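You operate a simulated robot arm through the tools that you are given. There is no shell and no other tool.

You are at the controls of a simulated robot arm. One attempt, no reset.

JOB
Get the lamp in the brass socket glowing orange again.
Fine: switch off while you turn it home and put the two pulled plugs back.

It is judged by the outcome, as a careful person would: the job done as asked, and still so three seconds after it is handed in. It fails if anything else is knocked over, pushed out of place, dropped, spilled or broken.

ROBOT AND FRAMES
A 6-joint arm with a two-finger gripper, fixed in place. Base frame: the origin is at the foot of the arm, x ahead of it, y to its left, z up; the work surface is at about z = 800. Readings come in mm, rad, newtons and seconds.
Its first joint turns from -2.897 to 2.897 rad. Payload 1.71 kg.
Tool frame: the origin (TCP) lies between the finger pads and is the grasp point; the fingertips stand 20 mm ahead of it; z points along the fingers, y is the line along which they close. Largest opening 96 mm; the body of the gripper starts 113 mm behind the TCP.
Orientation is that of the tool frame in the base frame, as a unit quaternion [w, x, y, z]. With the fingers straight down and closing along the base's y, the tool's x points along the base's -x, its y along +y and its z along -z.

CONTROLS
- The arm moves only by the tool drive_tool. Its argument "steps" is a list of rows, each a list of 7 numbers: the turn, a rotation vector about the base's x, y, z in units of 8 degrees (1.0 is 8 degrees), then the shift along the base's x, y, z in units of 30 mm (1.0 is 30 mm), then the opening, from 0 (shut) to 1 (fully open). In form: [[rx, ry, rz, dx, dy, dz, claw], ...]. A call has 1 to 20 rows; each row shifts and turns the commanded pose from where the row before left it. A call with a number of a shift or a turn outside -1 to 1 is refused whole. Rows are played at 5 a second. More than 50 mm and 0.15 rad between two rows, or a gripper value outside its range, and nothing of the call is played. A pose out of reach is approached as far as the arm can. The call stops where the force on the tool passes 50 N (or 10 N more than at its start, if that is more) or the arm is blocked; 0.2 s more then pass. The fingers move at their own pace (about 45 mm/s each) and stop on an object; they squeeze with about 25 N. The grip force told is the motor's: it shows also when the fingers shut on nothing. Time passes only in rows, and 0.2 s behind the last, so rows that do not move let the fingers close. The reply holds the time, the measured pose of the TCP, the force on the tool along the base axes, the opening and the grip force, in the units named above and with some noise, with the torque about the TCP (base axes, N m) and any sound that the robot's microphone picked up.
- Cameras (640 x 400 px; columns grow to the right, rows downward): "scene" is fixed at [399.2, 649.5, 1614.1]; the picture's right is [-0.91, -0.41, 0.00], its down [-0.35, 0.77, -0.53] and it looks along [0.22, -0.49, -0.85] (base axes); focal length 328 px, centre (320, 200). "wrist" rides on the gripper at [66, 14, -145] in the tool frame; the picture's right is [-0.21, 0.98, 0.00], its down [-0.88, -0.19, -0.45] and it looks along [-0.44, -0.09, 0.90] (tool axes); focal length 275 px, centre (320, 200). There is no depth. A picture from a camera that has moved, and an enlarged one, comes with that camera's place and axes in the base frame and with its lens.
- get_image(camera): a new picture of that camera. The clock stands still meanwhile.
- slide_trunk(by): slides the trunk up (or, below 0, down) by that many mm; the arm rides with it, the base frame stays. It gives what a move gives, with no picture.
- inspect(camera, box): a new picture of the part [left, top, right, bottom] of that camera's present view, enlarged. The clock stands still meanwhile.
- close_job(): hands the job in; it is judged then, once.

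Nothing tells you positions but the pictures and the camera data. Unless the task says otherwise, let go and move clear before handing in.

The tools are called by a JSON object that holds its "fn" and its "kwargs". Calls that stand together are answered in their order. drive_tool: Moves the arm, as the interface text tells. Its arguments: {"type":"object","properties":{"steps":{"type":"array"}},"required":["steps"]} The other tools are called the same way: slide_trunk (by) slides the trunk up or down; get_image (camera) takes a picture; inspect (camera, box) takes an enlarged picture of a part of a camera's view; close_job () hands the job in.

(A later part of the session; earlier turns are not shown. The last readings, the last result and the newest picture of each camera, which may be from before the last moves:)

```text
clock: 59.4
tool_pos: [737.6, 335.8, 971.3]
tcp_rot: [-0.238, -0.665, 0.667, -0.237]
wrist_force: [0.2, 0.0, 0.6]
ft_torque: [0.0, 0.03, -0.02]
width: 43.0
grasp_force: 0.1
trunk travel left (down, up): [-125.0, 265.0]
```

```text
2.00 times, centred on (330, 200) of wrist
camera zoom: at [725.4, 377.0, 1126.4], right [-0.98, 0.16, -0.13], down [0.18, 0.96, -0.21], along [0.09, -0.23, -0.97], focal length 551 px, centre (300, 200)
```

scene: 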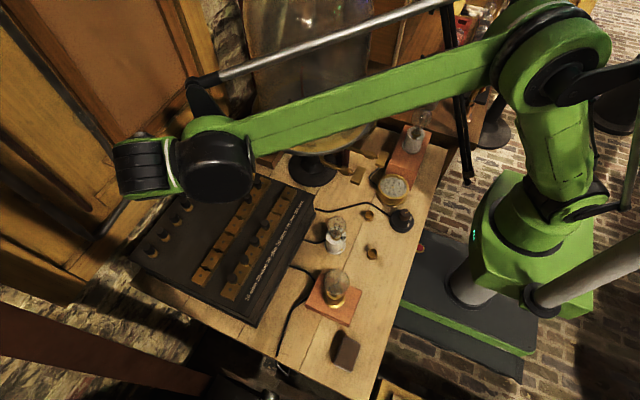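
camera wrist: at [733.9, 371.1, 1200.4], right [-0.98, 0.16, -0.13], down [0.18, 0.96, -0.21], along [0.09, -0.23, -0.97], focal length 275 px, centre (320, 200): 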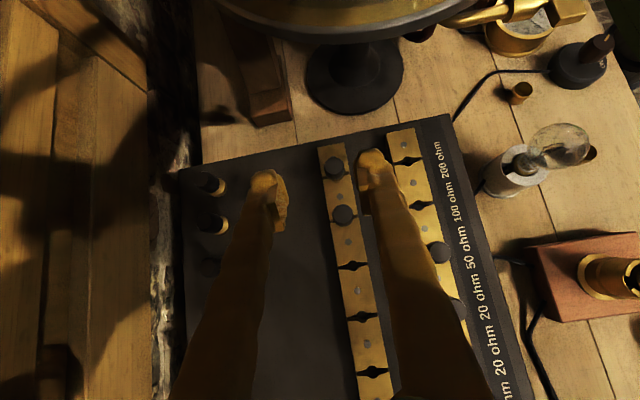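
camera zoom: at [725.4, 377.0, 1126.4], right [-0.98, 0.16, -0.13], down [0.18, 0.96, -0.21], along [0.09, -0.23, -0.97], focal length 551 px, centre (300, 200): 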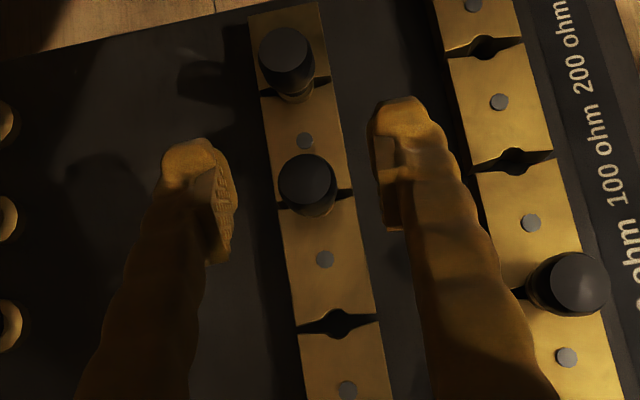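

{"fn": "drive_tool", "kwargs": {"steps": [[0, 0, 0, 0, 0, -0.5, 0.45], [0, 0, 0, 0, 0, 0, 0.4], [0, 0, 0, 0, 0, 0, 0.3]]}}

{"fn": "inspect", "kwargs": {"camera": "wrist", "box": [220, 100, 440, 300]}}

```text
clock: 60.2
tool_pos: [737.4, 335.0, 955.8]
tcp_rot: [-0.238, -0.666, 0.666, -0.237]
wrist_force: [-0.8, 0.9, -0.1]
ft_torque: [-0.02, -0.01, -0.01]
width: 29.0
grasp_force: 0.2
trunk travel left (down, up): [-125.0, 265.0]
```

```text
2.00 times, centred on (330, 200) of wrist
camera zoom: at [724.7, 375.9, 1111.2], right [-0.98, 0.16, -0.13], down [0.19, 0.96, -0.21], along [0.09, -0.23, -0.97], focal length 551 px, centre (300, 200)
```

zoom: 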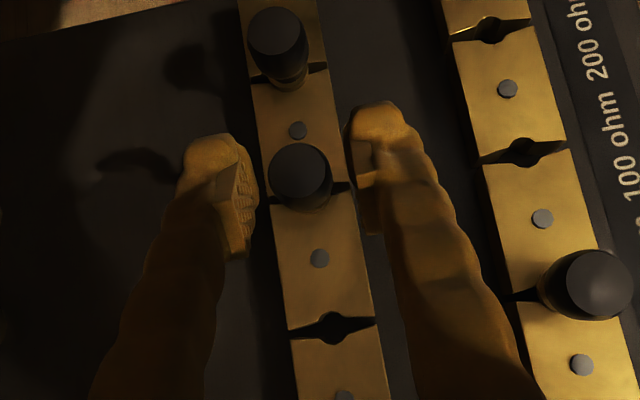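

{"fn": "drive_tool", "kwargs": {"steps": [[0, 0, 0, 0.05, 0, 0, 0.25], [0, 0, 0, 0, 0, 0, 0.2], [0, 0, 0, 0, 0, 0, 0.15], [0, 0, 0, 0, 0, 0, 0.1], [0, 0, 0, 0, 0, 0, 0.1]]}}

{"fn": "inspect", "kwargs": {"camera": "wrist", "box": [220, 100, 440, 300]}}

```text
clock: 61.4
tool_pos: [739.2, 334.4, 956.5]
tcp_rot: [0.238, 0.666, -0.666, 0.237]
wrist_force: [-0.7, 0.3, 0.4]
ft_torque: [0.0, 0.0, -0.03]
width: 17.3
grasp_force: 24.9
trunk travel left (down, up): [-125.0, 265.0]
```

```text
2.00 times, centred on (330, 200) of wrist
camera zoom: at [726.4, 376.0, 1112.0], right [-0.98, 0.16, -0.13], down [0.19, 0.96, -0.21], along [0.09, -0.23, -0.97], focal length 551 px, centre (300, 200)
```

zoom: 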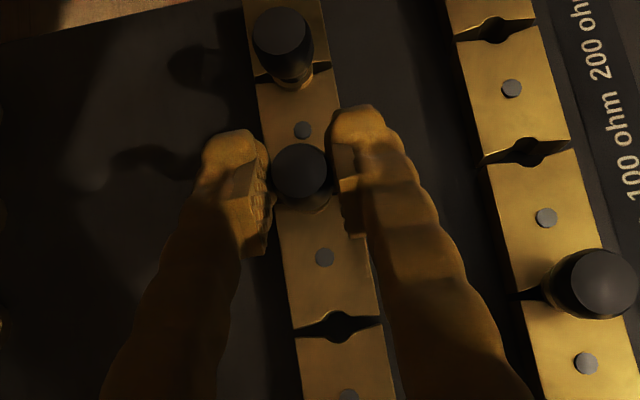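

Plug gripped at 17 mm with no side load. I'll pull it straight up.

{"fn": "drive_tool", "kwargs": {"steps": [[0, 0, 0, 0, 0, 0.2, 0.1], [0, 0, 0, 0, 0, 0.4, 0.1], [0, 0, 0, 0, 0, 0.5, 0.1], [0, 0, 0, 0, 0, 0.5, 0.1], [0, 0, 0, 0, 0, 0, 0.1]]}}

{"fn": "inspect", "kwargs": {"camera": "wrist", "box": [220, 100, 440, 300]}}

{"fn": "inspect", "kwargs": {"camera": "scene", "box": [130, 130, 330, 320]}}

```text
clock: 62.6
tool_pos: [738.2, 335.2, 1006.8]
tcp_rot: [-0.238, -0.666, 0.666, -0.236]
wrist_force: [0.0, 0.0, -0.8]
ft_torque: [0.02, 0.04, 0.0]
width: 17.1
grasp_force: 24.8
trunk travel left (down, up): [-125.0, 265.0]
```

```text
2.00 times, centred on (330, 200) of wrist
camera zoom: at [726.8, 376.8, 1161.9], right [-0.98, 0.16, -0.13], down [0.19, 0.96, -0.21], along [0.09, -0.23, -0.97], focal length 551 px, centre (300, 200)
```

zoom: 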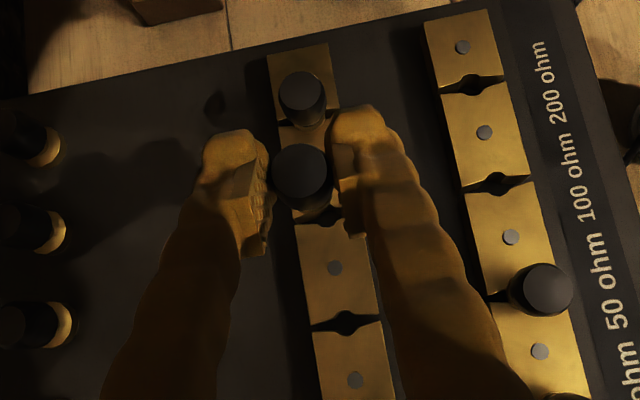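

```text
2.11 times, centred on (230, 225) of scene
camera zoom: at [399.2, 649.5, 1614.1], right [-0.91, -0.41, 0.0], down [-0.35, 0.77, -0.53], along [0.22, -0.49, -0.85], focal length 690 px, centre (510, 147)
```

zoom: 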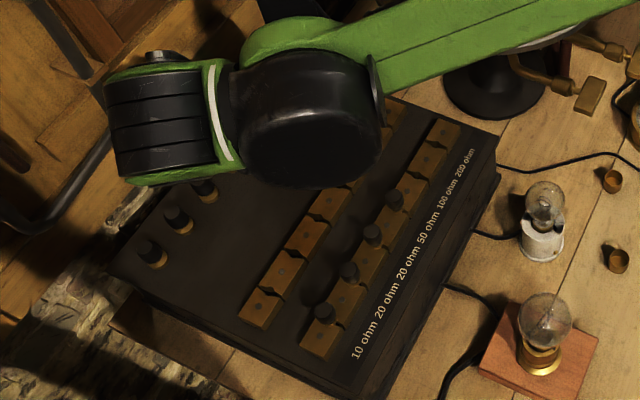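

{"fn": "inspect", "kwargs": {"camera": "wrist", "box": [290, 170, 370, 220]}}

```text
8.00 times, centred on (330, 195) of wrist
camera zoom: at [726.8, 376.8, 1161.9], right [-0.98, 0.16, -0.13], down [0.19, 0.96, -0.21], along [0.09, -0.23, -0.97], focal length 2202 px, centre (240, 240)
```

zoom: 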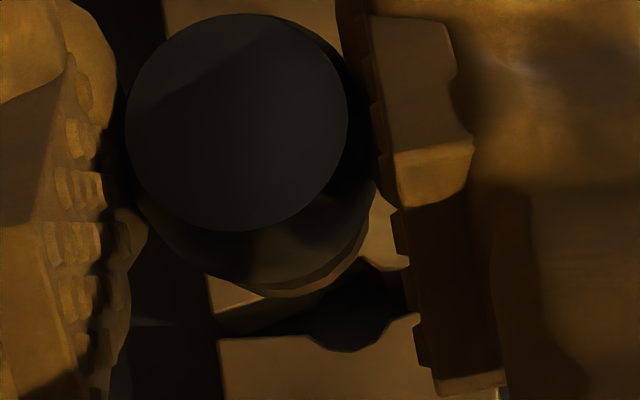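

{"fn": "drive_tool", "kwargs": {"steps": [[0, 0, 0, -0.7, 0, 0, 0.1], [0, 0, 0, -0.9, 0, 0, 0.1], [0, 0, 0, -0.9, 0, 0, 0.1], [0, 0, 0, 0, 0, 0, 0.1], [0, 0, 0, 0, 0, 0, 0.1]]}}

{"fn": "inspect", "kwargs": {"camera": "wrist", "box": [290, 170, 370, 220]}}

{"fn": "get_image", "kwargs": {"camera": "wrist"}}

```text
clock: 63.8
tool_pos: [665.5, 333.4, 1006.5]
tcp_rot: [-0.238, -0.666, 0.667, -0.237]
wrist_force: [0.1, 0.3, -0.1]
ft_torque: [0.01, -0.02, 0.0]
width: 17.3
grasp_force: 25.4
trunk travel left (down, up): [-125.0, 265.0]
```

```text
8.00 times, centred on (330, 195) of wrist
camera zoom: at [653.6, 375.6, 1160.5], right [-0.98, 0.16, -0.13], down [0.18, 0.96, -0.21], along [0.09, -0.23, -0.97], focal length 2202 px, centre (240, 240)
```

zoom: 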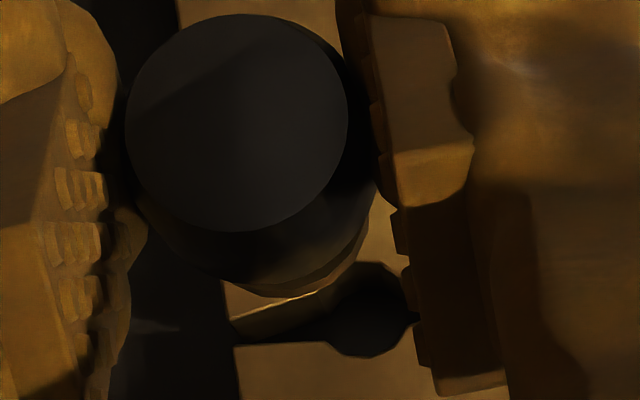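

```text
taken
camera wrist: at [653.6, 375.6, 1160.5], right [-0.98, 0.16, -0.13], down [0.18, 0.96, -0.21], along [0.09, -0.23, -0.97], focal length 275 px, centre (320, 200)
```

wrist: 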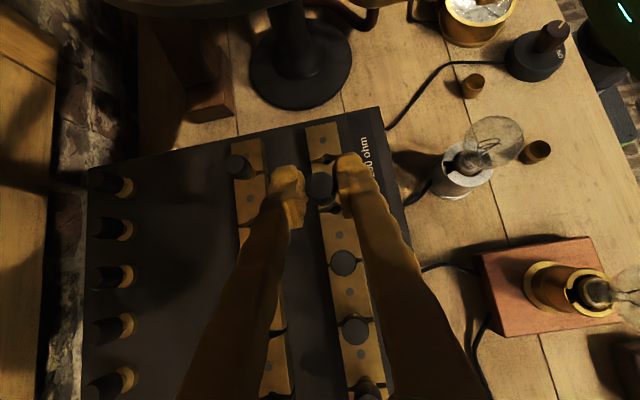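

{"fn": "drive_tool", "kwargs": {"steps": [[0, 0, 0, -0.065, 0.02, 0, 0.1], [0, 0, 0, 0, 0, 0, 0.1], [0, 0, 0, 0, 0, 0, 0.1]]}}

{"fn": "inspect", "kwargs": {"camera": "wrist", "box": [290, 170, 370, 220]}}

```text
clock: 64.6
tool_pos: [661.9, 334.3, 1006.0]
tcp_rot: [-0.238, -0.666, 0.667, -0.237]
wrist_force: [0.3, -0.3, 1.0]
ft_torque: [-0.02, -0.01, -0.04]
width: 17.2
grasp_force: 25.0
trunk travel left (down, up): [-125.0, 265.0]
```

```text
8.00 times, centred on (330, 195) of wrist
camera zoom: at [650.6, 375.6, 1160.5], right [-0.98, 0.16, -0.13], down [0.19, 0.96, -0.21], along [0.09, -0.23, -0.97], focal length 2202 px, centre (240, 240)
```

zoom: 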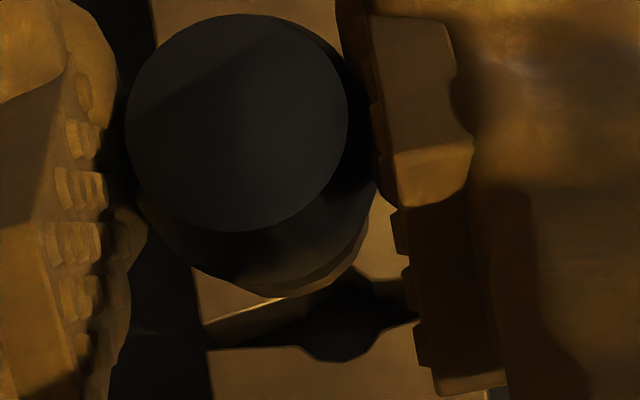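

{"fn": "drive_tool", "kwargs": {"steps": [[0, 0, 0, 0.02, 0.035, 0, 0.1], [0, 0, 0, 0, 0, 0, 0.1], [0, 0, 0, 0, 0, 0, 0.1]]}}

{"fn": "inspect", "kwargs": {"camera": "wrist", "box": [290, 170, 370, 220]}}

```text
clock: 65.4
tool_pos: [662.1, 335.0, 1005.1]
tcp_rot: [-0.238, -0.665, 0.666, -0.237]
wrist_force: [-0.3, -0.4, -0.2]
ft_torque: [0.04, 0.02, -0.01]
width: 17.2
grasp_force: 25.1
trunk travel left (down, up): [-125.0, 265.0]
```

```text
8.00 times, centred on (330, 195) of wrist
camera zoom: at [651.2, 376.9, 1160.8], right [-0.98, 0.16, -0.13], down [0.19, 0.96, -0.21], along [0.09, -0.23, -0.97], focal length 2202 px, centre (240, 240)
```

zoom: 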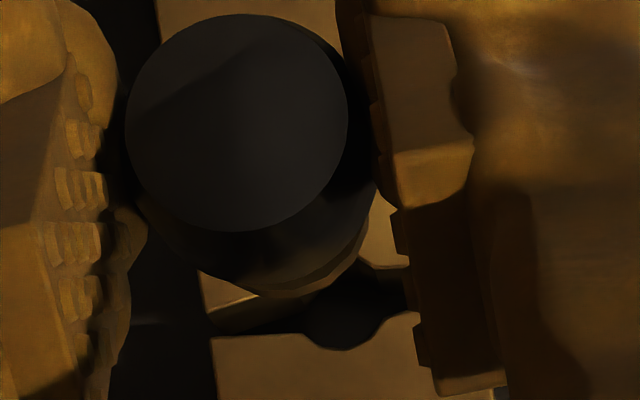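

The hole under the plug now matches the reference view from the pull. I'll lower it carefully.

{"fn": "drive_tool", "kwargs": {"steps": [[0, 0, 0, 0, 0, -0.4, 0.1], [0, 0, 0, 0, 0, -0.4, 0.1], [0, 0, 0, 0, 0, 0, 0.1]]}}

{"fn": "inspect", "kwargs": {"camera": "wrist", "box": [290, 170, 370, 220]}}

```text
clock: 66.2
tool_pos: [661.2, 337.4, 980.7]
tcp_rot: [0.238, 0.666, -0.666, 0.237]
wrist_force: [0.7, -0.5, -0.6]
ft_torque: [0.01, 0.01, 0.01]
width: 17.1
grasp_force: 24.9
trunk travel left (down, up): [-125.0, 265.0]
```

```text
8.00 times, centred on (330, 195) of wrist
camera zoom: at [649.1, 378.2, 1136.4], right [-0.98, 0.16, -0.13], down [0.19, 0.96, -0.21], along [0.09, -0.23, -0.97], focal length 2202 px, centre (240, 240)
```

zoom: 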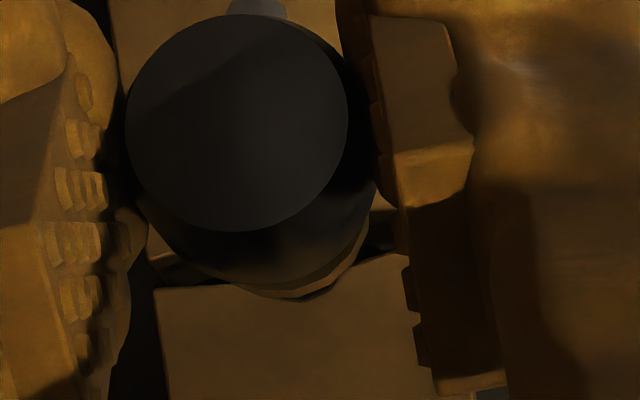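

{"fn": "drive_tool", "kwargs": {"steps": [[0, 0, 0, 0.06, -0.03, 0, 0.1], [0, 0, 0, 0, 0, 0, 0.1], [0, 0, 0, 0, 0, 0, 0.1]]}}

{"fn": "inspect", "kwargs": {"camera": "wrist", "box": [290, 170, 370, 220]}}

```text
clock: 67.0
tool_pos: [663.1, 334.1, 980.6]
tcp_rot: [-0.238, -0.666, 0.667, -0.236]
wrist_force: [0.7, 0.9, -1.4]
ft_torque: [0.0, -0.01, -0.06]
width: 17.3
grasp_force: 24.5
trunk travel left (down, up): [-125.0, 265.0]
```

```text
8.00 times, centred on (330, 195) of wrist
camera zoom: at [651.7, 376.6, 1136.6], right [-0.98, 0.16, -0.13], down [0.18, 0.96, -0.21], along [0.09, -0.23, -0.97], focal length 2202 px, centre (240, 240)
```

zoom: 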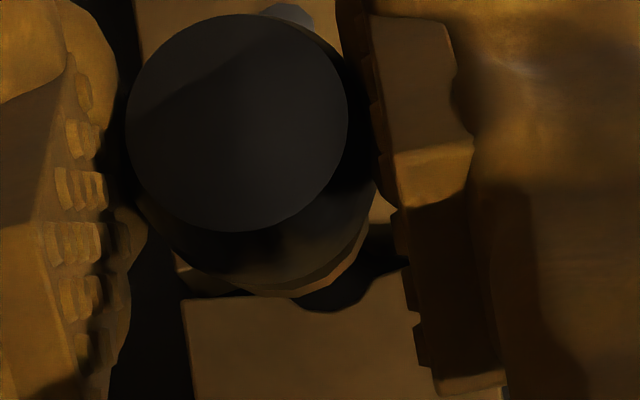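

{"fn": "drive_tool", "kwargs": {"steps": [[0, 0, 0, 0, 0.02, -0.2, 0.1], [0, 0, 0, 0, 0, -0.2, 0.1], [0, 0, 0, 0, 0, 0, 0.1]]}}

{"fn": "inspect", "kwargs": {"camera": "wrist", "box": [290, 170, 370, 220]}}

```text
clock: 67.8
tool_pos: [664.0, 335.5, 969.6]
tcp_rot: [-0.238, -0.666, 0.667, -0.236]
wrist_force: [0.1, -0.6, 0.2]
ft_torque: [0.01, -0.03, 0.0]
width: 17.3
grasp_force: 25.2
trunk travel left (down, up): [-125.0, 265.0]
```

```text
8.00 times, centred on (330, 195) of wrist
camera zoom: at [651.7, 377.3, 1124.7], right [-0.98, 0.16, -0.13], down [0.19, 0.96, -0.21], along [0.09, -0.23, -0.97], focal length 2202 px, centre (240, 240)
```

zoom: 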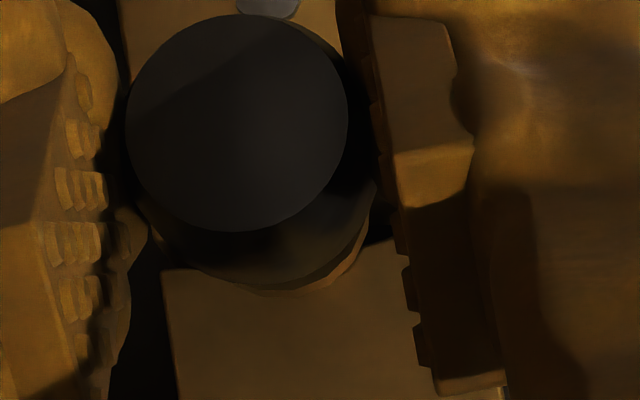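

{"fn": "drive_tool", "kwargs": {"steps": [[0, 0, 0, 0, 0, -0.15, 0.1], [0, 0, 0, 0, 0, -0.1, 0.1], [0, 0, 0, 0, 0, 0, 0.1]]}}

{"fn": "inspect", "kwargs": {"camera": "wrist", "box": [290, 170, 370, 220]}}

```text
clock: 68.6
tool_pos: [663.0, 335.8, 961.7]
tcp_rot: [-0.238, -0.666, 0.667, -0.236]
wrist_force: [-0.4, -0.6, -0.2]
ft_torque: [-0.02, 0.03, 0.02]
width: 17.2
grasp_force: 25.2
trunk travel left (down, up): [-125.0, 265.0]
```

```text
8.00 times, centred on (330, 195) of wrist
camera zoom: at [651.3, 377.2, 1116.9], right [-0.98, 0.16, -0.13], down [0.19, 0.96, -0.21], along [0.09, -0.23, -0.97], focal length 2202 px, centre (240, 240)
```

zoom: 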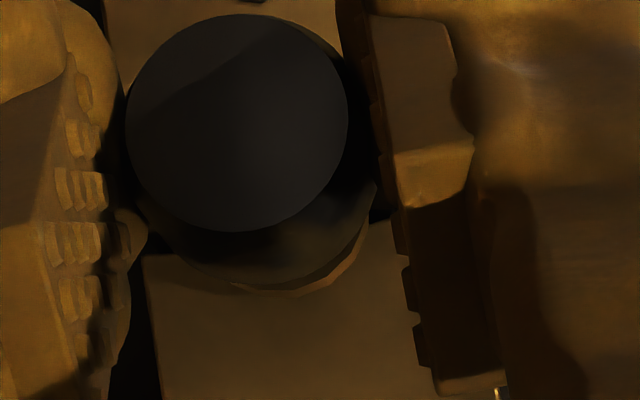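

{"fn": "drive_tool", "kwargs": {"steps": [[0, 0, 0, 0, 0, -0.1, 0.1], [0, 0, 0, 0, 0, -0.07, 0.1], [0, 0, 0, 0, 0, 0, 0.1]]}}

{"fn": "inspect", "kwargs": {"camera": "wrist", "box": [220, 100, 440, 300]}}

```text
clock: 69.4
tool_pos: [663.7, 335.2, 957.1]
tcp_rot: [-0.238, -0.666, 0.666, -0.236]
wrist_force: [-4.1, 0.1, 0.5]
ft_torque: [0.02, 0.17, -0.03]
width: 17.5
grasp_force: 24.9
trunk travel left (down, up): [-125.0, 265.0]
```

```text
2.00 times, centred on (330, 200) of wrist
camera zoom: at [651.8, 376.7, 1112.6], right [-0.98, 0.16, -0.13], down [0.18, 0.96, -0.21], along [0.09, -0.23, -0.97], focal length 551 px, centre (300, 200)
```

zoom: 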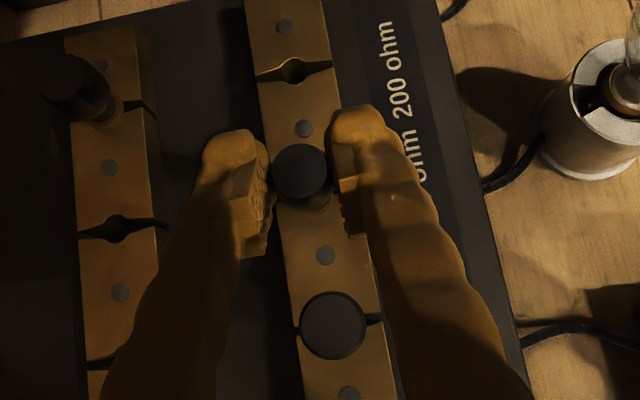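

{"fn": "drive_tool", "kwargs": {"steps": [[0, 0, 0, 0, 0, -0.05, 0.1], [0, 0, 0, 0, 0, -0.03, 0.1], [0, 0, 0, 0, 0, 0, 0.1]]}}

```text
clock: 70.2
tool_pos: [662.8, 336.6, 956.2]
tcp_rot: [-0.237, -0.666, 0.667, -0.237]
wrist_force: [-2.2, -3.8, 17.7]
ft_torque: [-0.25, 0.01, 0.03]
width: 17.3
grasp_force: 25.3
trunk travel left (down, up): [-125.0, 265.0]
```

Contact at 18 N at the same height as the original seat, so the plug is in. I'll release it and check.

{"fn": "drive_tool", "kwargs": {"steps": [[0, 0, 0, 0, 0, 0.04, 0.1], [0, 0, 0, 0, 0, 0, 0.3], [0, 0, 0, 0, 0, 0, 0.45], [0, 0, 0, 0, 0, 0, 0.45], [0, 0, 0, 0, 0, 0.8, 0.45], [0, 0, 0, 0, 0, 1, 0.45], [0, 0, 0, 0, 0, 0, 0.45]]}}

{"fn": "inspect", "kwargs": {"camera": "wrist", "box": [220, 100, 440, 300]}}

```text
clock: 71.8
tool_pos: [662.5, 338.2, 1013.3]
tcp_rot: [-0.238, -0.666, 0.666, -0.237]
wrist_force: [0.2, 0.5, -0.7]
ft_torque: [0.02, 0.03, -0.01]
width: 43.3
grasp_force: 0.0
trunk travel left (down, up): [-125.0, 265.0]
```

```text
2.00 times, centred on (330, 200) of wrist
camera zoom: at [651.2, 378.9, 1168.3], right [-0.98, 0.16, -0.13], down [0.19, 0.96, -0.21], along [0.09, -0.23, -0.97], focal length 551 px, centre (300, 200)
```

zoom: 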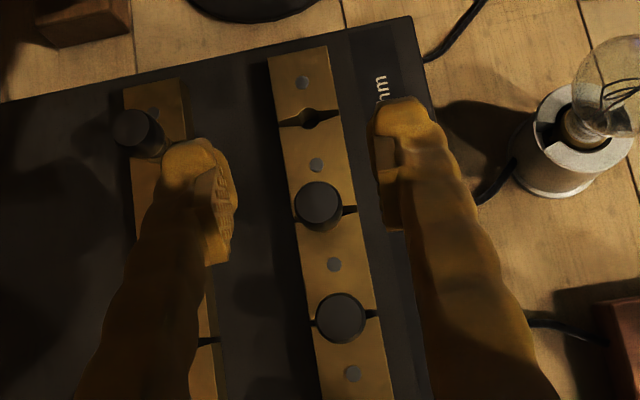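

The plug sits in the 100 gap like its neighbours. Now for the second plug, at about (738, 284).

{"fn": "drive_tool", "kwargs": {"steps": [[0, 0, 0, 0.85, -0.4, 0, 0.45], [0, 0, 0, 0.85, -0.4, 0, 0.45], [0, 0, 0, 0.85, -0.4, 0, 0.45], [0, 0, 0, 0, -0.47, 0, 0.45], [0, 0, 0, 0, 0, 0, 0.45], [0, 0, 0, 0, 0, 0, 0.45]]}}

{"fn": "inspect", "kwargs": {"camera": "wrist", "box": [220, 100, 440, 300]}}

{"fn": "get_image", "kwargs": {"camera": "scene"}}

```text
clock: 73.2
tool_pos: [740.5, 286.2, 1009.7]
tcp_rot: [-0.238, -0.666, 0.666, -0.237]
wrist_force: [-1.3, -0.4, 0.2]
ft_torque: [-0.02, -0.03, -0.02]
width: 43.2
grasp_force: 0.0
trunk travel left (down, up): [-125.0, 265.0]
```

```text
2.00 times, centred on (330, 200) of wrist
camera zoom: at [729.0, 327.8, 1165.4], right [-0.98, 0.16, -0.13], down [0.18, 0.96, -0.21], along [0.09, -0.23, -0.97], focal length 551 px, centre (300, 200)
```

zoom: 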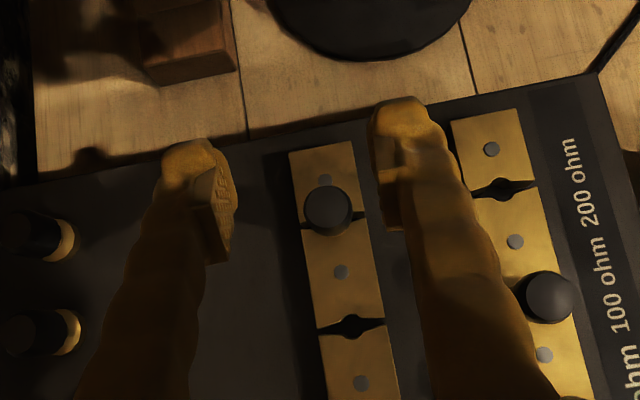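

```text
taken
```

scene: 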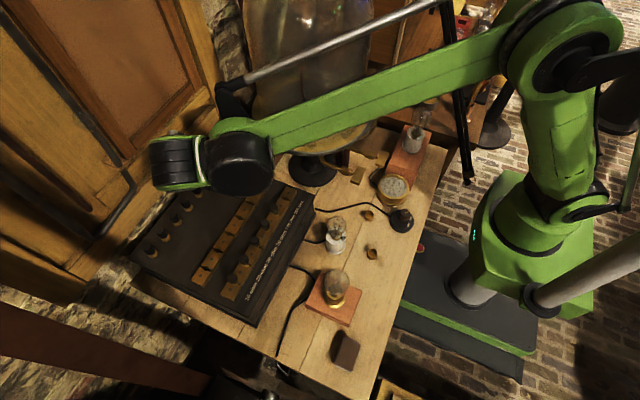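

{"fn": "drive_tool", "kwargs": {"steps": [[0, 0, 0, -0.02, 0.05, -0.6, 0.45], [0, 0, 0, 0, 0, -0.65, 0.45], [0, 0, 0, 0, 0, 0, 0.45], [0, 0, 0, 0, 0, 0, 0.45]]}}

{"fn": "inspect", "kwargs": {"camera": "wrist", "box": [220, 100, 440, 300]}}

```text
clock: 74.2
tool_pos: [739.5, 287.1, 972.9]
tcp_rot: [-0.237, -0.666, 0.666, -0.237]
wrist_force: [0.3, -0.5, 0.0]
ft_torque: [0.01, 0.01, 0.0]
width: 43.3
grasp_force: 0.0
trunk travel left (down, up): [-125.0, 265.0]
```

```text
2.00 times, centred on (330, 200) of wrist
camera zoom: at [727.7, 329.0, 1128.3], right [-0.98, 0.16, -0.13], down [0.18, 0.96, -0.21], along [0.09, -0.23, -0.97], focal length 551 px, centre (300, 200)
```

zoom: 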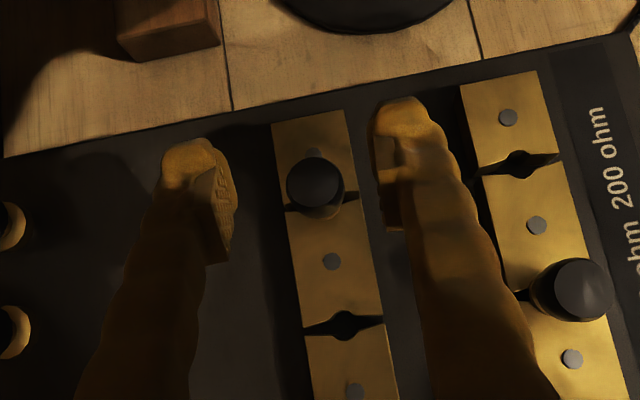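

{"fn": "drive_tool", "kwargs": {"steps": [[0, 0, 0, -0.02, 0.01, -0.5, 0.45], [0, 0, 0, 0, 0, -0.05, 0.4], [0, 0, 0, 0, 0, 0, 0.3], [0, 0, 0, 0, 0, 0, 0.25]]}}

{"fn": "drive_tool", "kwargs": {"steps": [[0, 0, 0, 0, 0, 0, 0.22], [0, 0, 0, 0, 0, 0, 0.18], [0, 0, 0, 0, 0, 0, 0.14], [0, 0, 0, 0, 0, 0, 0.1], [0, 0, 0, 0, 0, 0, 0.1]]}}

{"fn": "inspect", "kwargs": {"camera": "wrist", "box": [220, 100, 440, 300]}}

```text
clock: 75.2
tool_pos: [738.3, 285.8, 955.3]
tcp_rot: [0.237, 0.666, -0.666, 0.237]
wrist_force: [0.6, -0.9, -1.4]
ft_torque: [-0.01, 0.0, -0.01]
width: 23.9
grasp_force: 0.1
trunk travel left (down, up): [-125.0, 265.0]
```

```text
clock: 76.4
tool_pos: [738.0, 285.9, 956.0]
tcp_rot: [0.237, 0.666, -0.666, 0.237]
wrist_force: [0.6, -0.1, 0.0]
ft_torque: [-0.03, 0.0, 0.0]
width: 17.2
grasp_force: 24.6
trunk travel left (down, up): [-125.0, 265.0]
```

```text
2.00 times, centred on (330, 200) of wrist
camera zoom: at [726.4, 327.7, 1111.1], right [-0.98, 0.16, -0.13], down [0.19, 0.96, -0.21], along [0.09, -0.23, -0.97], focal length 551 px, centre (300, 200)
```

zoom: 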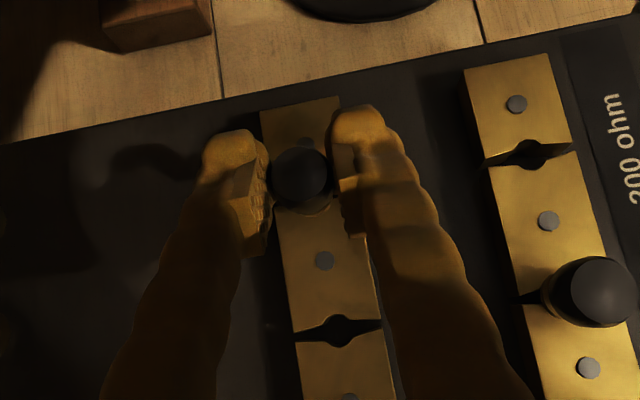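

{"fn": "drive_tool", "kwargs": {"steps": [[0, 0, 0, 0, 0, 0.2, 0.1], [0, 0, 0, 0, 0, 0.4, 0.1], [0, 0, 0, 0, 0, 0.5, 0.1], [0, 0, 0, 0, 0, 0.5, 0.1], [0, 0, 0, 0, 0, 0, 0.1], [0, 0, 0, 0, 0, 0, 0.1]]}}

{"fn": "inspect", "kwargs": {"camera": "wrist", "box": [290, 170, 370, 220]}}

```text
clock: 77.8
tool_pos: [739.3, 287.5, 1003.9]
tcp_rot: [0.237, 0.666, -0.666, 0.237]
wrist_force: [-0.1, -0.1, -0.4]
ft_torque: [-0.05, 0.01, -0.02]
width: 17.4
grasp_force: 25.3
trunk travel left (down, up): [-125.0, 265.0]
```

```text
8.00 times, centred on (330, 195) of wrist
camera zoom: at [726.8, 329.2, 1159.8], right [-0.98, 0.16, -0.13], down [0.18, 0.96, -0.21], along [0.09, -0.23, -0.97], focal length 2202 px, centre (240, 240)
```

zoom: 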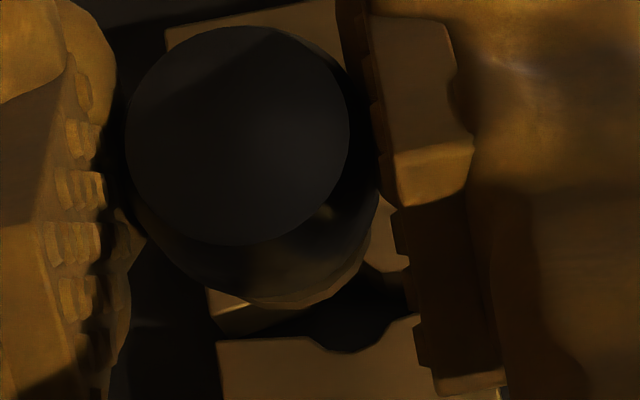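

{"fn": "drive_tool", "kwargs": {"steps": [[0, 0, 0, -0.7, 0, 0, 0.1], [0, 0, 0, -0.9, 0, 0, 0.1], [0, 0, 0, -0.92, 0, 0, 0.1], [0, 0, 0, 0, 0, 0, 0.1], [0, 0, 0, 0, 0, 0, 0.1]]}}

{"fn": "inspect", "kwargs": {"camera": "wrist", "box": [290, 170, 370, 220]}}

{"fn": "get_image", "kwargs": {"camera": "wrist"}}

```text
clock: 79.0
tool_pos: [664.3, 288.8, 1004.0]
tcp_rot: [-0.237, -0.666, 0.666, -0.236]
wrist_force: [0.5, 0.8, -0.6]
ft_torque: [0.02, 0.03, 0.0]
width: 17.3
grasp_force: 24.8
trunk travel left (down, up): [-125.0, 265.0]
```

```text
8.00 times, centred on (330, 195) of wrist
camera zoom: at [651.8, 329.7, 1159.6], right [-0.98, 0.16, -0.13], down [0.18, 0.96, -0.21], along [0.09, -0.23, -0.97], focal length 2202 px, centre (240, 240)
```

zoom: 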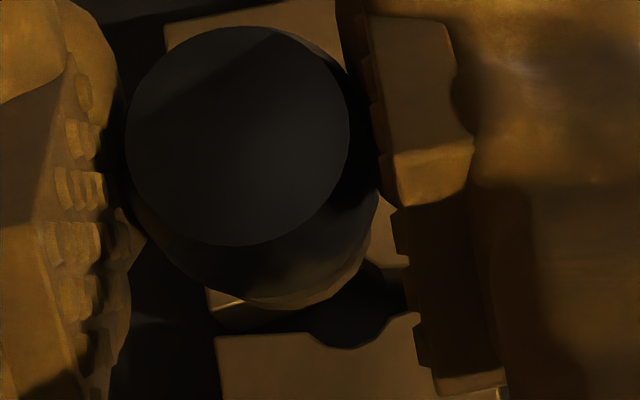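

```text
taken
camera wrist: at [651.8, 329.7, 1159.6], right [-0.98, 0.16, -0.13], down [0.18, 0.96, -0.21], along [0.09, -0.23, -0.97], focal length 275 px, centre (320, 200)
```

wrist: 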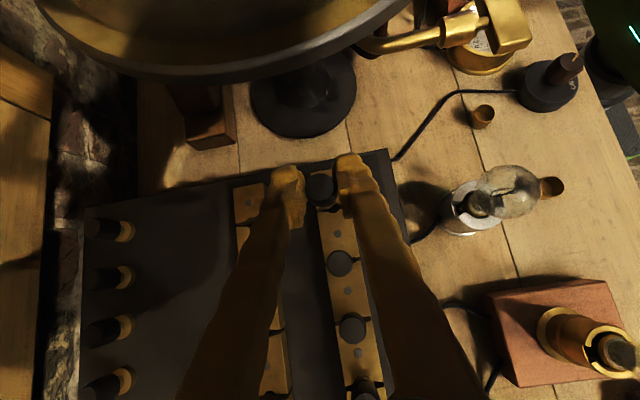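

{"fn": "drive_tool", "kwargs": {"steps": [[0, 0, 0, 0, -0.035, 0, 0.1], [0, 0, 0, 0, 0, 0, 0.1], [0, 0, 0, 0, 0, 0, 0.1]]}}

{"fn": "inspect", "kwargs": {"camera": "wrist", "box": [290, 170, 370, 220]}}

```text
clock: 79.8
tool_pos: [664.5, 287.1, 1004.5]
tcp_rot: [0.237, 0.667, -0.666, 0.236]
wrist_force: [0.8, -0.4, -0.2]
ft_torque: [0.02, -0.01, 0.01]
width: 17.0
grasp_force: 25.1
trunk travel left (down, up): [-125.0, 265.0]
```

```text
8.00 times, centred on (330, 195) of wrist
camera zoom: at [652.2, 328.2, 1159.5], right [-0.98, 0.16, -0.13], down [0.19, 0.96, -0.21], along [0.09, -0.23, -0.97], focal length 2202 px, centre (240, 240)
```

zoom: 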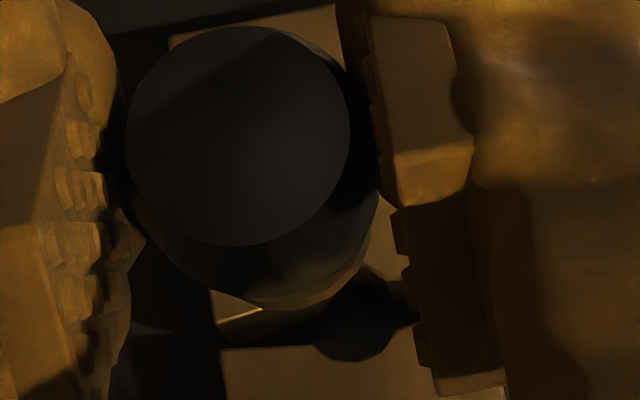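

{"fn": "drive_tool", "kwargs": {"steps": [[0, 0, 0, -0.02, 0.01, -0.4, 0.1], [0, 0, 0, 0, 0, -0.4, 0.1], [0, 0, 0, 0, 0, 0, 0.1], [0, 0, 0, 0, 0, 0, 0.1]]}}

{"fn": "inspect", "kwargs": {"camera": "wrist", "box": [290, 170, 370, 220]}}

```text
clock: 80.8
tool_pos: [664.6, 286.4, 981.9]
tcp_rot: [-0.238, -0.666, 0.666, -0.237]
wrist_force: [0.1, -0.2, -1.3]
ft_torque: [0.01, -0.01, 0.0]
width: 17.2
grasp_force: 24.6
trunk travel left (down, up): [-125.0, 265.0]
```

```text
8.00 times, centred on (330, 195) of wrist
camera zoom: at [652.7, 328.1, 1135.6], right [-0.98, 0.16, -0.13], down [0.19, 0.96, -0.21], along [0.09, -0.23, -0.97], focal length 2202 px, centre (240, 240)
```

zoom: 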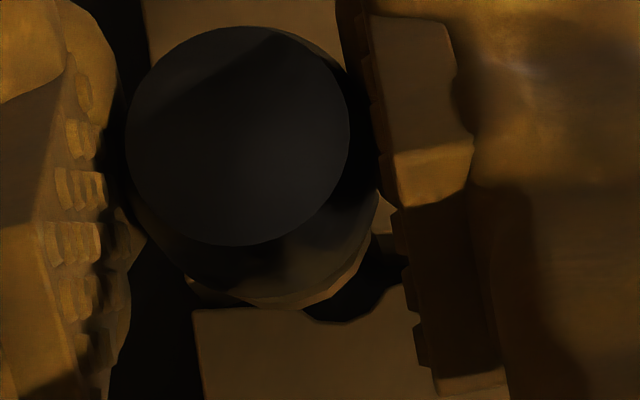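

{"fn": "drive_tool", "kwargs": {"steps": [[0, 0, 0, -0.042, 0.028, 0, 0.1], [0, 0, 0, 0, 0, 0, 0.1], [0, 0, 0, 0, 0, 0, 0.1]]}}

{"fn": "inspect", "kwargs": {"camera": "wrist", "box": [290, 170, 370, 220]}}

```text
clock: 81.6
tool_pos: [663.0, 288.5, 980.4]
tcp_rot: [0.238, 0.666, -0.666, 0.237]
wrist_force: [-0.4, 0.4, -0.1]
ft_torque: [0.01, 0.04, -0.02]
width: 17.1
grasp_force: 25.0
trunk travel left (down, up): [-125.0, 265.0]
```

```text
8.00 times, centred on (330, 195) of wrist
camera zoom: at [651.3, 329.3, 1136.5], right [-0.98, 0.16, -0.13], down [0.18, 0.96, -0.21], along [0.09, -0.23, -0.97], focal length 2202 px, centre (240, 240)
```

zoom: 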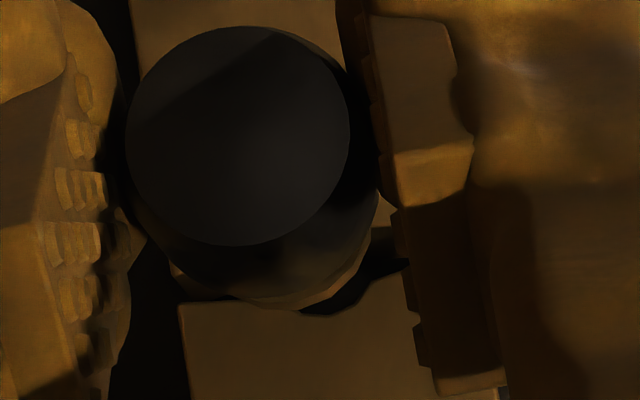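

{"fn": "drive_tool", "kwargs": {"steps": [[0, 0, 0, 0, 0, -0.2, 0.1], [0, 0, 0, 0, 0, -0.2, 0.1], [0, 0, 0, 0, 0, 0, 0.1], [0, 0, 0, 0, 0, 0, 0.1]]}}

{"fn": "inspect", "kwargs": {"camera": "wrist", "box": [290, 170, 370, 220]}}

```text
clock: 82.6
tool_pos: [663.6, 286.5, 968.0]
tcp_rot: [-0.238, -0.666, 0.666, -0.237]
wrist_force: [-0.4, 0.7, -0.8]
ft_torque: [0.01, 0.01, 0.02]
width: 17.0
grasp_force: 24.4
trunk travel left (down, up): [-125.0, 265.0]
```

```text
8.00 times, centred on (330, 195) of wrist
camera zoom: at [650.6, 327.9, 1123.3], right [-0.98, 0.16, -0.13], down [0.19, 0.96, -0.21], along [0.09, -0.23, -0.97], focal length 2202 px, centre (240, 240)
```

zoom: 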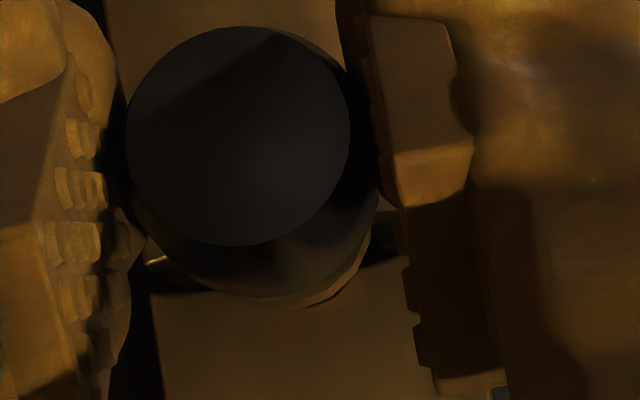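

{"fn": "drive_tool", "kwargs": {"steps": [[0, 0, 0, 0.01, 0.033, 0, 0.1], [0, 0, 0, 0, 0, 0, 0.1], [0, 0, 0, 0, 0, 0, 0.1]]}}

{"fn": "inspect", "kwargs": {"camera": "wrist", "box": [290, 170, 370, 220]}}

```text
clock: 83.4
tool_pos: [662.3, 287.5, 967.1]
tcp_rot: [-0.237, -0.666, 0.666, -0.236]
wrist_force: [-0.5, -1.6, -0.2]
ft_torque: [-0.09, 0.01, -0.02]
width: 17.4
grasp_force: 25.3
trunk travel left (down, up): [-125.0, 265.0]
```

```text
8.00 times, centred on (330, 195) of wrist
camera zoom: at [650.1, 329.8, 1123.5], right [-0.98, 0.16, -0.13], down [0.18, 0.96, -0.21], along [0.09, -0.23, -0.97], focal length 2202 px, centre (240, 240)
```

zoom: 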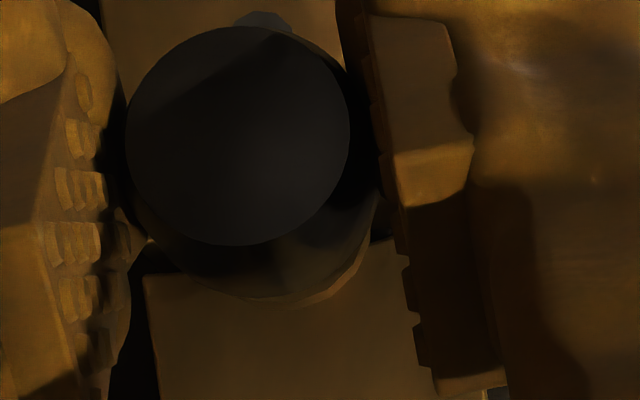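

{"fn": "drive_tool", "kwargs": {"steps": [[0, 0, 0, 0.013, -0.013, -0.1, 0.1], [0, 0, 0, 0, 0, -0.1, 0.1], [0, 0, 0, 0, 0, 0, 0.1], [0, 0, 0, 0, 0, 0, 0.1]]}}

{"fn": "inspect", "kwargs": {"camera": "wrist", "box": [290, 170, 370, 220]}}

```text
clock: 84.4
tool_pos: [662.5, 288.4, 962.1]
tcp_rot: [-0.237, -0.666, 0.666, -0.237]
wrist_force: [-0.8, -4.7, 0.4]
ft_torque: [-0.21, 0.0, 0.0]
width: 17.2
grasp_force: 25.1
trunk travel left (down, up): [-125.0, 265.0]
```

```text
8.00 times, centred on (330, 195) of wrist
camera zoom: at [650.7, 329.5, 1117.3], right [-0.98, 0.16, -0.13], down [0.19, 0.96, -0.21], along [0.09, -0.23, -0.97], focal length 2202 px, centre (240, 240)
```

zoom: 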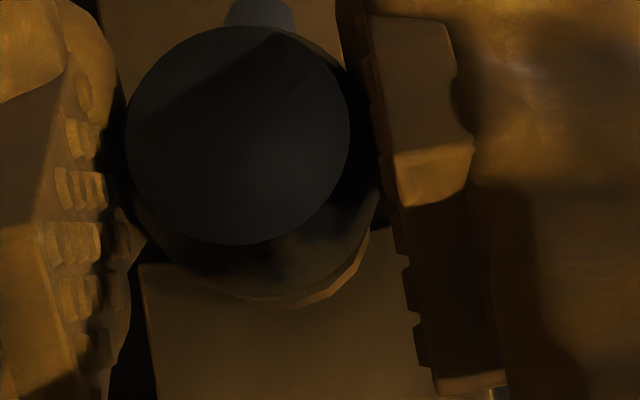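

{"fn": "drive_tool", "kwargs": {"steps": [[0, 0, 0, 0, -0.02, 0, 0.1], [0, 0, 0, 0, 0, -0.08, 0.1], [0, 0, 0, 0, 0, 0, 0.1], [0, 0, 0, 0, 0, 0, 0.1]]}}

```text
clock: 85.4
tool_pos: [661.8, 287.9, 960.3]
tcp_rot: [0.238, 0.667, -0.666, 0.237]
wrist_force: [-0.3, -5.3, -0.4]
ft_torque: [-0.25, 0.02, 0.06]
width: 17.3
grasp_force: 25.0
trunk travel left (down, up): [-125.0, 265.0]
```

{"fn": "drive_tool", "kwargs": {"steps": [[0, 0, 0, 0, -0.035, 0, 0.1], [0, 0, 0, 0, 0, 0, 0.1], [0, 0, 0, 0, 0, 0, 0.1]]}}

```text
clock: 86.2
tool_pos: [661.7, 287.7, 959.3]
tcp_rot: [-0.238, -0.666, 0.667, -0.236]
wrist_force: [-0.4, -0.2, 0.2]
ft_torque: [-0.04, 0.0, 0.03]
width: 17.3
grasp_force: 24.9
trunk travel left (down, up): [-125.0, 265.0]
```

Side force is gone. I'm pressing the plug home.

{"fn": "drive_tool", "kwargs": {"steps": [[0, 0, 0, 0, 0, -0.08, 0.1], [0, 0, 0, 0, 0, -0.06, 0.1], [0, 0, 0, 0, 0, 0, 0.1], [0, 0, 0, 0, 0, 0, 0.1]]}}

```text
clock: 87.2
tool_pos: [662.1, 288.3, 956.3]
tcp_rot: [-0.238, -0.666, 0.666, -0.237]
wrist_force: [0.1, -1.4, 0.0]
ft_torque: [-0.01, 0.01, 0.0]
width: 17.1
grasp_force: 24.6
trunk travel left (down, up): [-125.0, 265.0]
```

{"fn": "drive_tool", "kwargs": {"steps": [[0, 0, 0, 0, 0, -0.05, 0.1], [0, 0, 0, 0, 0, -0.05, 0.1], [0, 0, 0, 0, 0, 0, 0.1]]}}

{"fn": "inspect", "kwargs": {"camera": "wrist", "box": [220, 100, 440, 300]}}

```text
clock: 88.0
tool_pos: [661.5, 286.7, 952.2]
tcp_rot: [0.237, 0.666, -0.666, 0.238]
wrist_force: [0.7, 3.7, 16.9]
ft_torque: [0.02, -0.04, 0.04]
width: 17.0
grasp_force: 24.6
trunk travel left (down, up): [-125.0, 265.0]
```

```text
2.00 times, centred on (330, 200) of wrist
camera zoom: at [649.5, 327.9, 1108.2], right [-0.98, 0.16, -0.13], down [0.19, 0.96, -0.21], along [0.09, -0.23, -0.97], focal length 551 px, centre (300, 200)
```

zoom: 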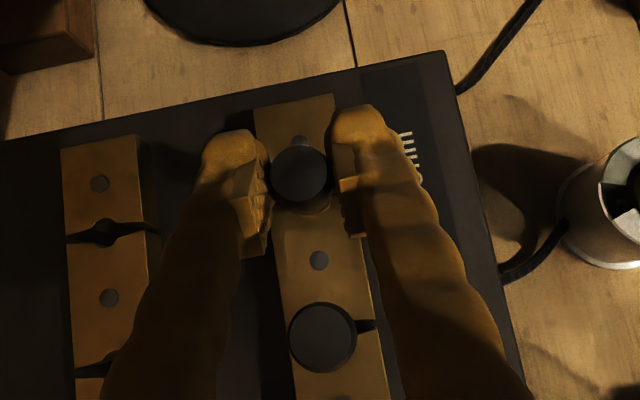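

{"fn": "drive_tool", "kwargs": {"steps": [[0, 0, 0, 0, 0, 0.06, 0.1], [0, 0, 0, 0, 0, 0, 0.3], [0, 0, 0, 0, 0, 0, 0.45], [0, 0, 0, 0, 0, 0, 0.45], [0, 0, 0, 0, 0, 0.8, 0.45], [0, 0, 0, 0, 0, 1, 0.45], [0, 0, 0, 0, 0.5, 1, 0.45], [0, 0, 0, 0, 1, 1, 0.45], [0, 0, 0, 0, 1, 0, 0.45], [0, 0, 0, 0, 0, 0, 0.45]]}}

{"fn": "get_image", "kwargs": {"camera": "wrist"}}

{"fn": "inspect", "kwargs": {"camera": "wrist", "box": [220, 40, 400, 200]}}

```text
clock: 90.2
tool_pos: [661.9, 361.7, 1065.8]
tcp_rot: [-0.238, -0.666, 0.666, -0.237]
wrist_force: [0.4, 0.6, -0.9]
ft_torque: [-0.03, 0.02, -0.04]
width: 43.2
grasp_force: 0.0
trunk travel left (down, up): [-125.0, 265.0]
```

```text
taken
camera wrist: at [650.1, 403.1, 1220.8], right [-0.98, 0.16, -0.13], down [0.18, 0.96, -0.21], along [0.09, -0.23, -0.97], focal length 275 px, centre (320, 200)
```

wrist: 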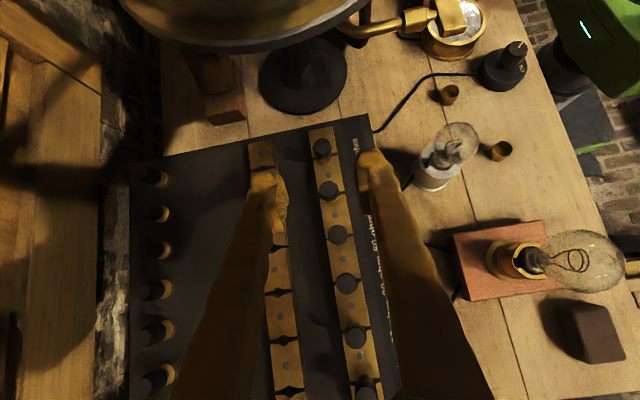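

```text
2.50 times, centred on (310, 120) of wrist
camera zoom: at [650.1, 403.1, 1220.8], right [-0.98, 0.16, -0.13], down [0.18, 0.96, -0.21], along [0.09, -0.23, -0.97], focal length 688 px, centre (345, 400)
```

zoom: 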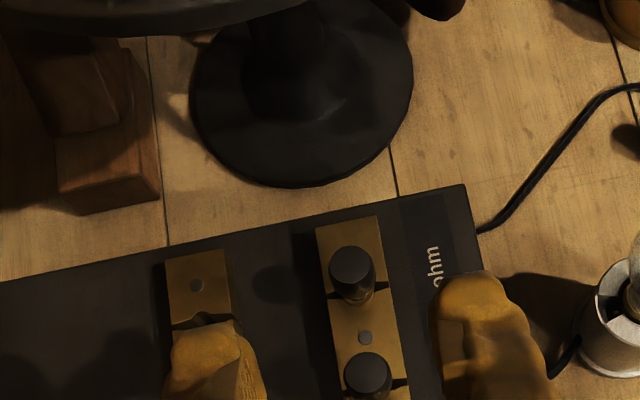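

Both plugs stand in the 100 and 200 gaps. I'll back out, straighten the tool and check the seating from the scene camera before going to the switch.

{"fn": "drive_tool", "kwargs": {"steps": [[0, 0, 0, -0.5, 1, 1, 0.6], [0, 0, 0, -1, 1, 1, 0.6], [1, 0, 0, -1, 0, 0.3, 0.6], [1, 0, 0, -1, 0, 0, 0.6], [1, 0, 0, -1, 0, 0, 0.6], [1, 0, 0, -1, 0, 0, 0.6], [1, 0, 0, -1, 0, 0, 0.6], [0, 0, 0, -1, 0, 0, 0.6], [0, 0, 0, -1, 0, 0, 0.6], [0, 0, 0, -1, 0, 0, 0.6], [0, 0, 0, 0, -1, 0, 0.6], [0, 0, 0, 0, -1, 0, 0.6], [0, 0, 0, 0, -1, 0, 0.6], [0, 0, 0, 0, -1, 0, 0.6], [0, 0, 0, 0, 0, 0, 0.6]]}}

{"fn": "inspect", "kwargs": {"camera": "scene", "box": [190, 150, 320, 310]}}

{"fn": "get_image", "kwargs": {"camera": "scene"}}

```text
refused: row 2 steps farther than a row can; nothing moved
```

```text
2.50 times, centred on (255, 230) of scene
camera zoom: at [399.2, 649.5, 1614.1], right [-0.91, -0.41, 0.0], down [-0.35, 0.77, -0.53], along [0.22, -0.49, -0.85], focal length 819 px, centre (482, 125)
```

zoom: 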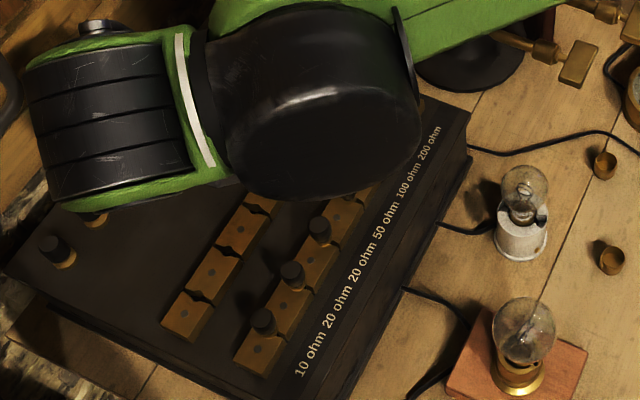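

```text
taken
```

scene: 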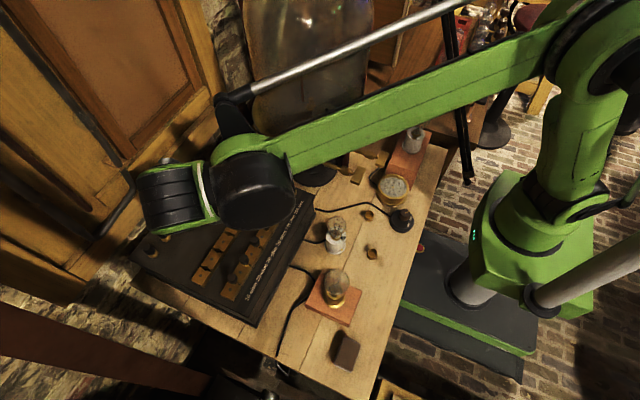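

{"fn": "drive_tool", "kwargs": {"steps": [[0, 0, 0, -0.5, 0.7, 1, 0.6], [0, 0, 0, -1, 1, 0.6, 0.6], [0, 0, 0, -1, 0, 0.6, 0.6], [1, 0, 0, -1, 0, 0, 0.6], [1, 0, 0, -1, 0, 0, 0.6], [1, 0, 0, -1, 0, 0, 0.6], [1, 0, 0, -1, 0, 0, 0.6], [1, 0, 0, -1, 0, 0, 0.6], [0, 0, 0, -1, 0, 0, 0.6], [0, 0, 0, -1, 0, 0, 0.6], [0, 0, 0, 0, -1, 0, 0.6], [0, 0, 0, 0, -1, 0, 0.6], [0, 0, 0, 0, -1, 0, 0.6], [0, 0, 0, 0, -1, 0, 0.6], [0, 0, 0, 0, 0, 0, 0.6]]}}

{"fn": "inspect", "kwargs": {"camera": "scene", "box": [190, 150, 320, 310]}}

{"fn": "get_image", "kwargs": {"camera": "scene"}}

```text
clock: 93.4
tool_pos: [384.2, 283.4, 1132.9]
tcp_rot: [0.006, -0.707, 0.708, 0.006]
wrist_force: [0.7, -1.0, 0.4]
ft_torque: [0.05, -0.05, -0.04]
width: 57.5
grasp_force: 0.0
out of reach, approached as far as the arm can: row 2, 3
trunk travel left (down, up): [-125.0, 265.0]
```

```text
2.50 times, centred on (255, 230) of scene
camera zoom: at [399.2, 649.5, 1614.1], right [-0.91, -0.41, 0.0], down [-0.35, 0.77, -0.53], along [0.22, -0.49, -0.85], focal length 819 px, centre (482, 125)
```

zoom: 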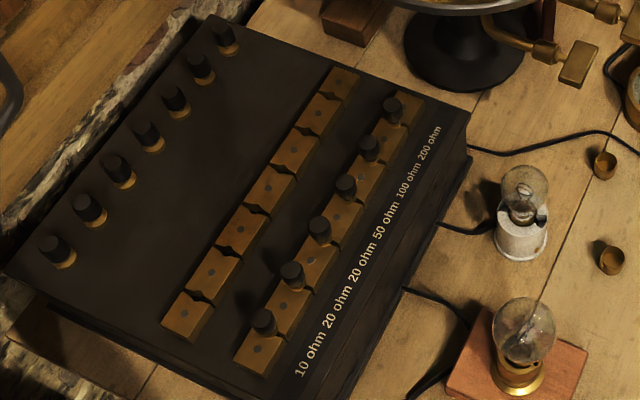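

```text
taken
```

scene: 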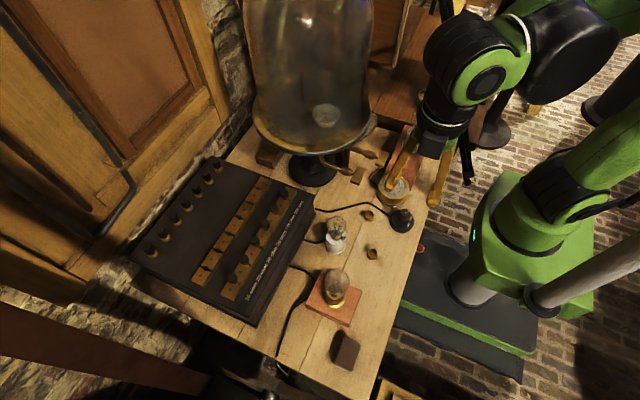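

All six plugs are in line at the same height. Now I'll go to the switch and look down at the knob.

{"fn": "drive_tool", "kwargs": {"steps": [[0, 0, 0, -0.35, -1, -0.5, 0.65], [0, 0, 0, 0, -1, -0.5, 0.65], [0, 0, 0, 0, -1, -1, 0.65], [0, 0, 0, 0, -1, -1, 0.65], [0, 0, 0, 0, -0.3, -1, 0.65], [0, 0, 0, 0, 0, -1, 0.65], [0, 0, 0, 0, 0, -1, 0.65], [0, 0, 0, 0, 0, 0, 0.65], [0, 0, 0, 0, 0, 0, 0.65]]}}

{"fn": "inspect", "kwargs": {"camera": "wrist", "box": [220, 50, 420, 260]}}

```text
clock: 95.4
tool_pos: [374.5, 155.4, 949.7]
tcp_rot: [-0.005, 0.707, -0.707, -0.006]
wrist_force: [-0.7, -0.7, 0.9]
ft_torque: [0.02, 0.0, 0.0]
width: 62.6
grasp_force: 0.1
trunk travel left (down, up): [-125.0, 265.0]
```

```text
1.90 times, centred on (320, 155) of wrist
camera zoom: at [361.6, 87.6, 1095.8], right [-0.98, 0.21, 0.0], down [0.19, 0.87, 0.46], along [0.09, 0.45, -0.89], focal length 524 px, centre (320, 286)
```

zoom: 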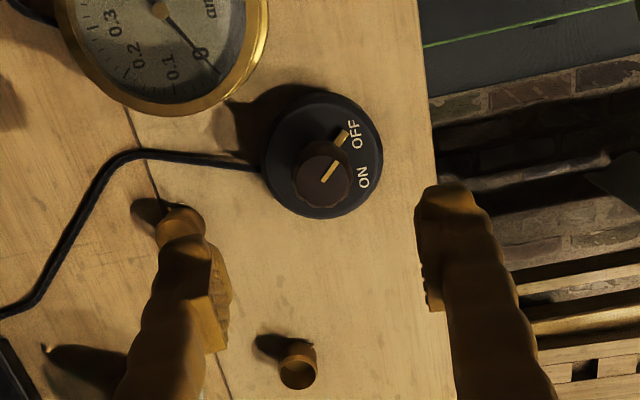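

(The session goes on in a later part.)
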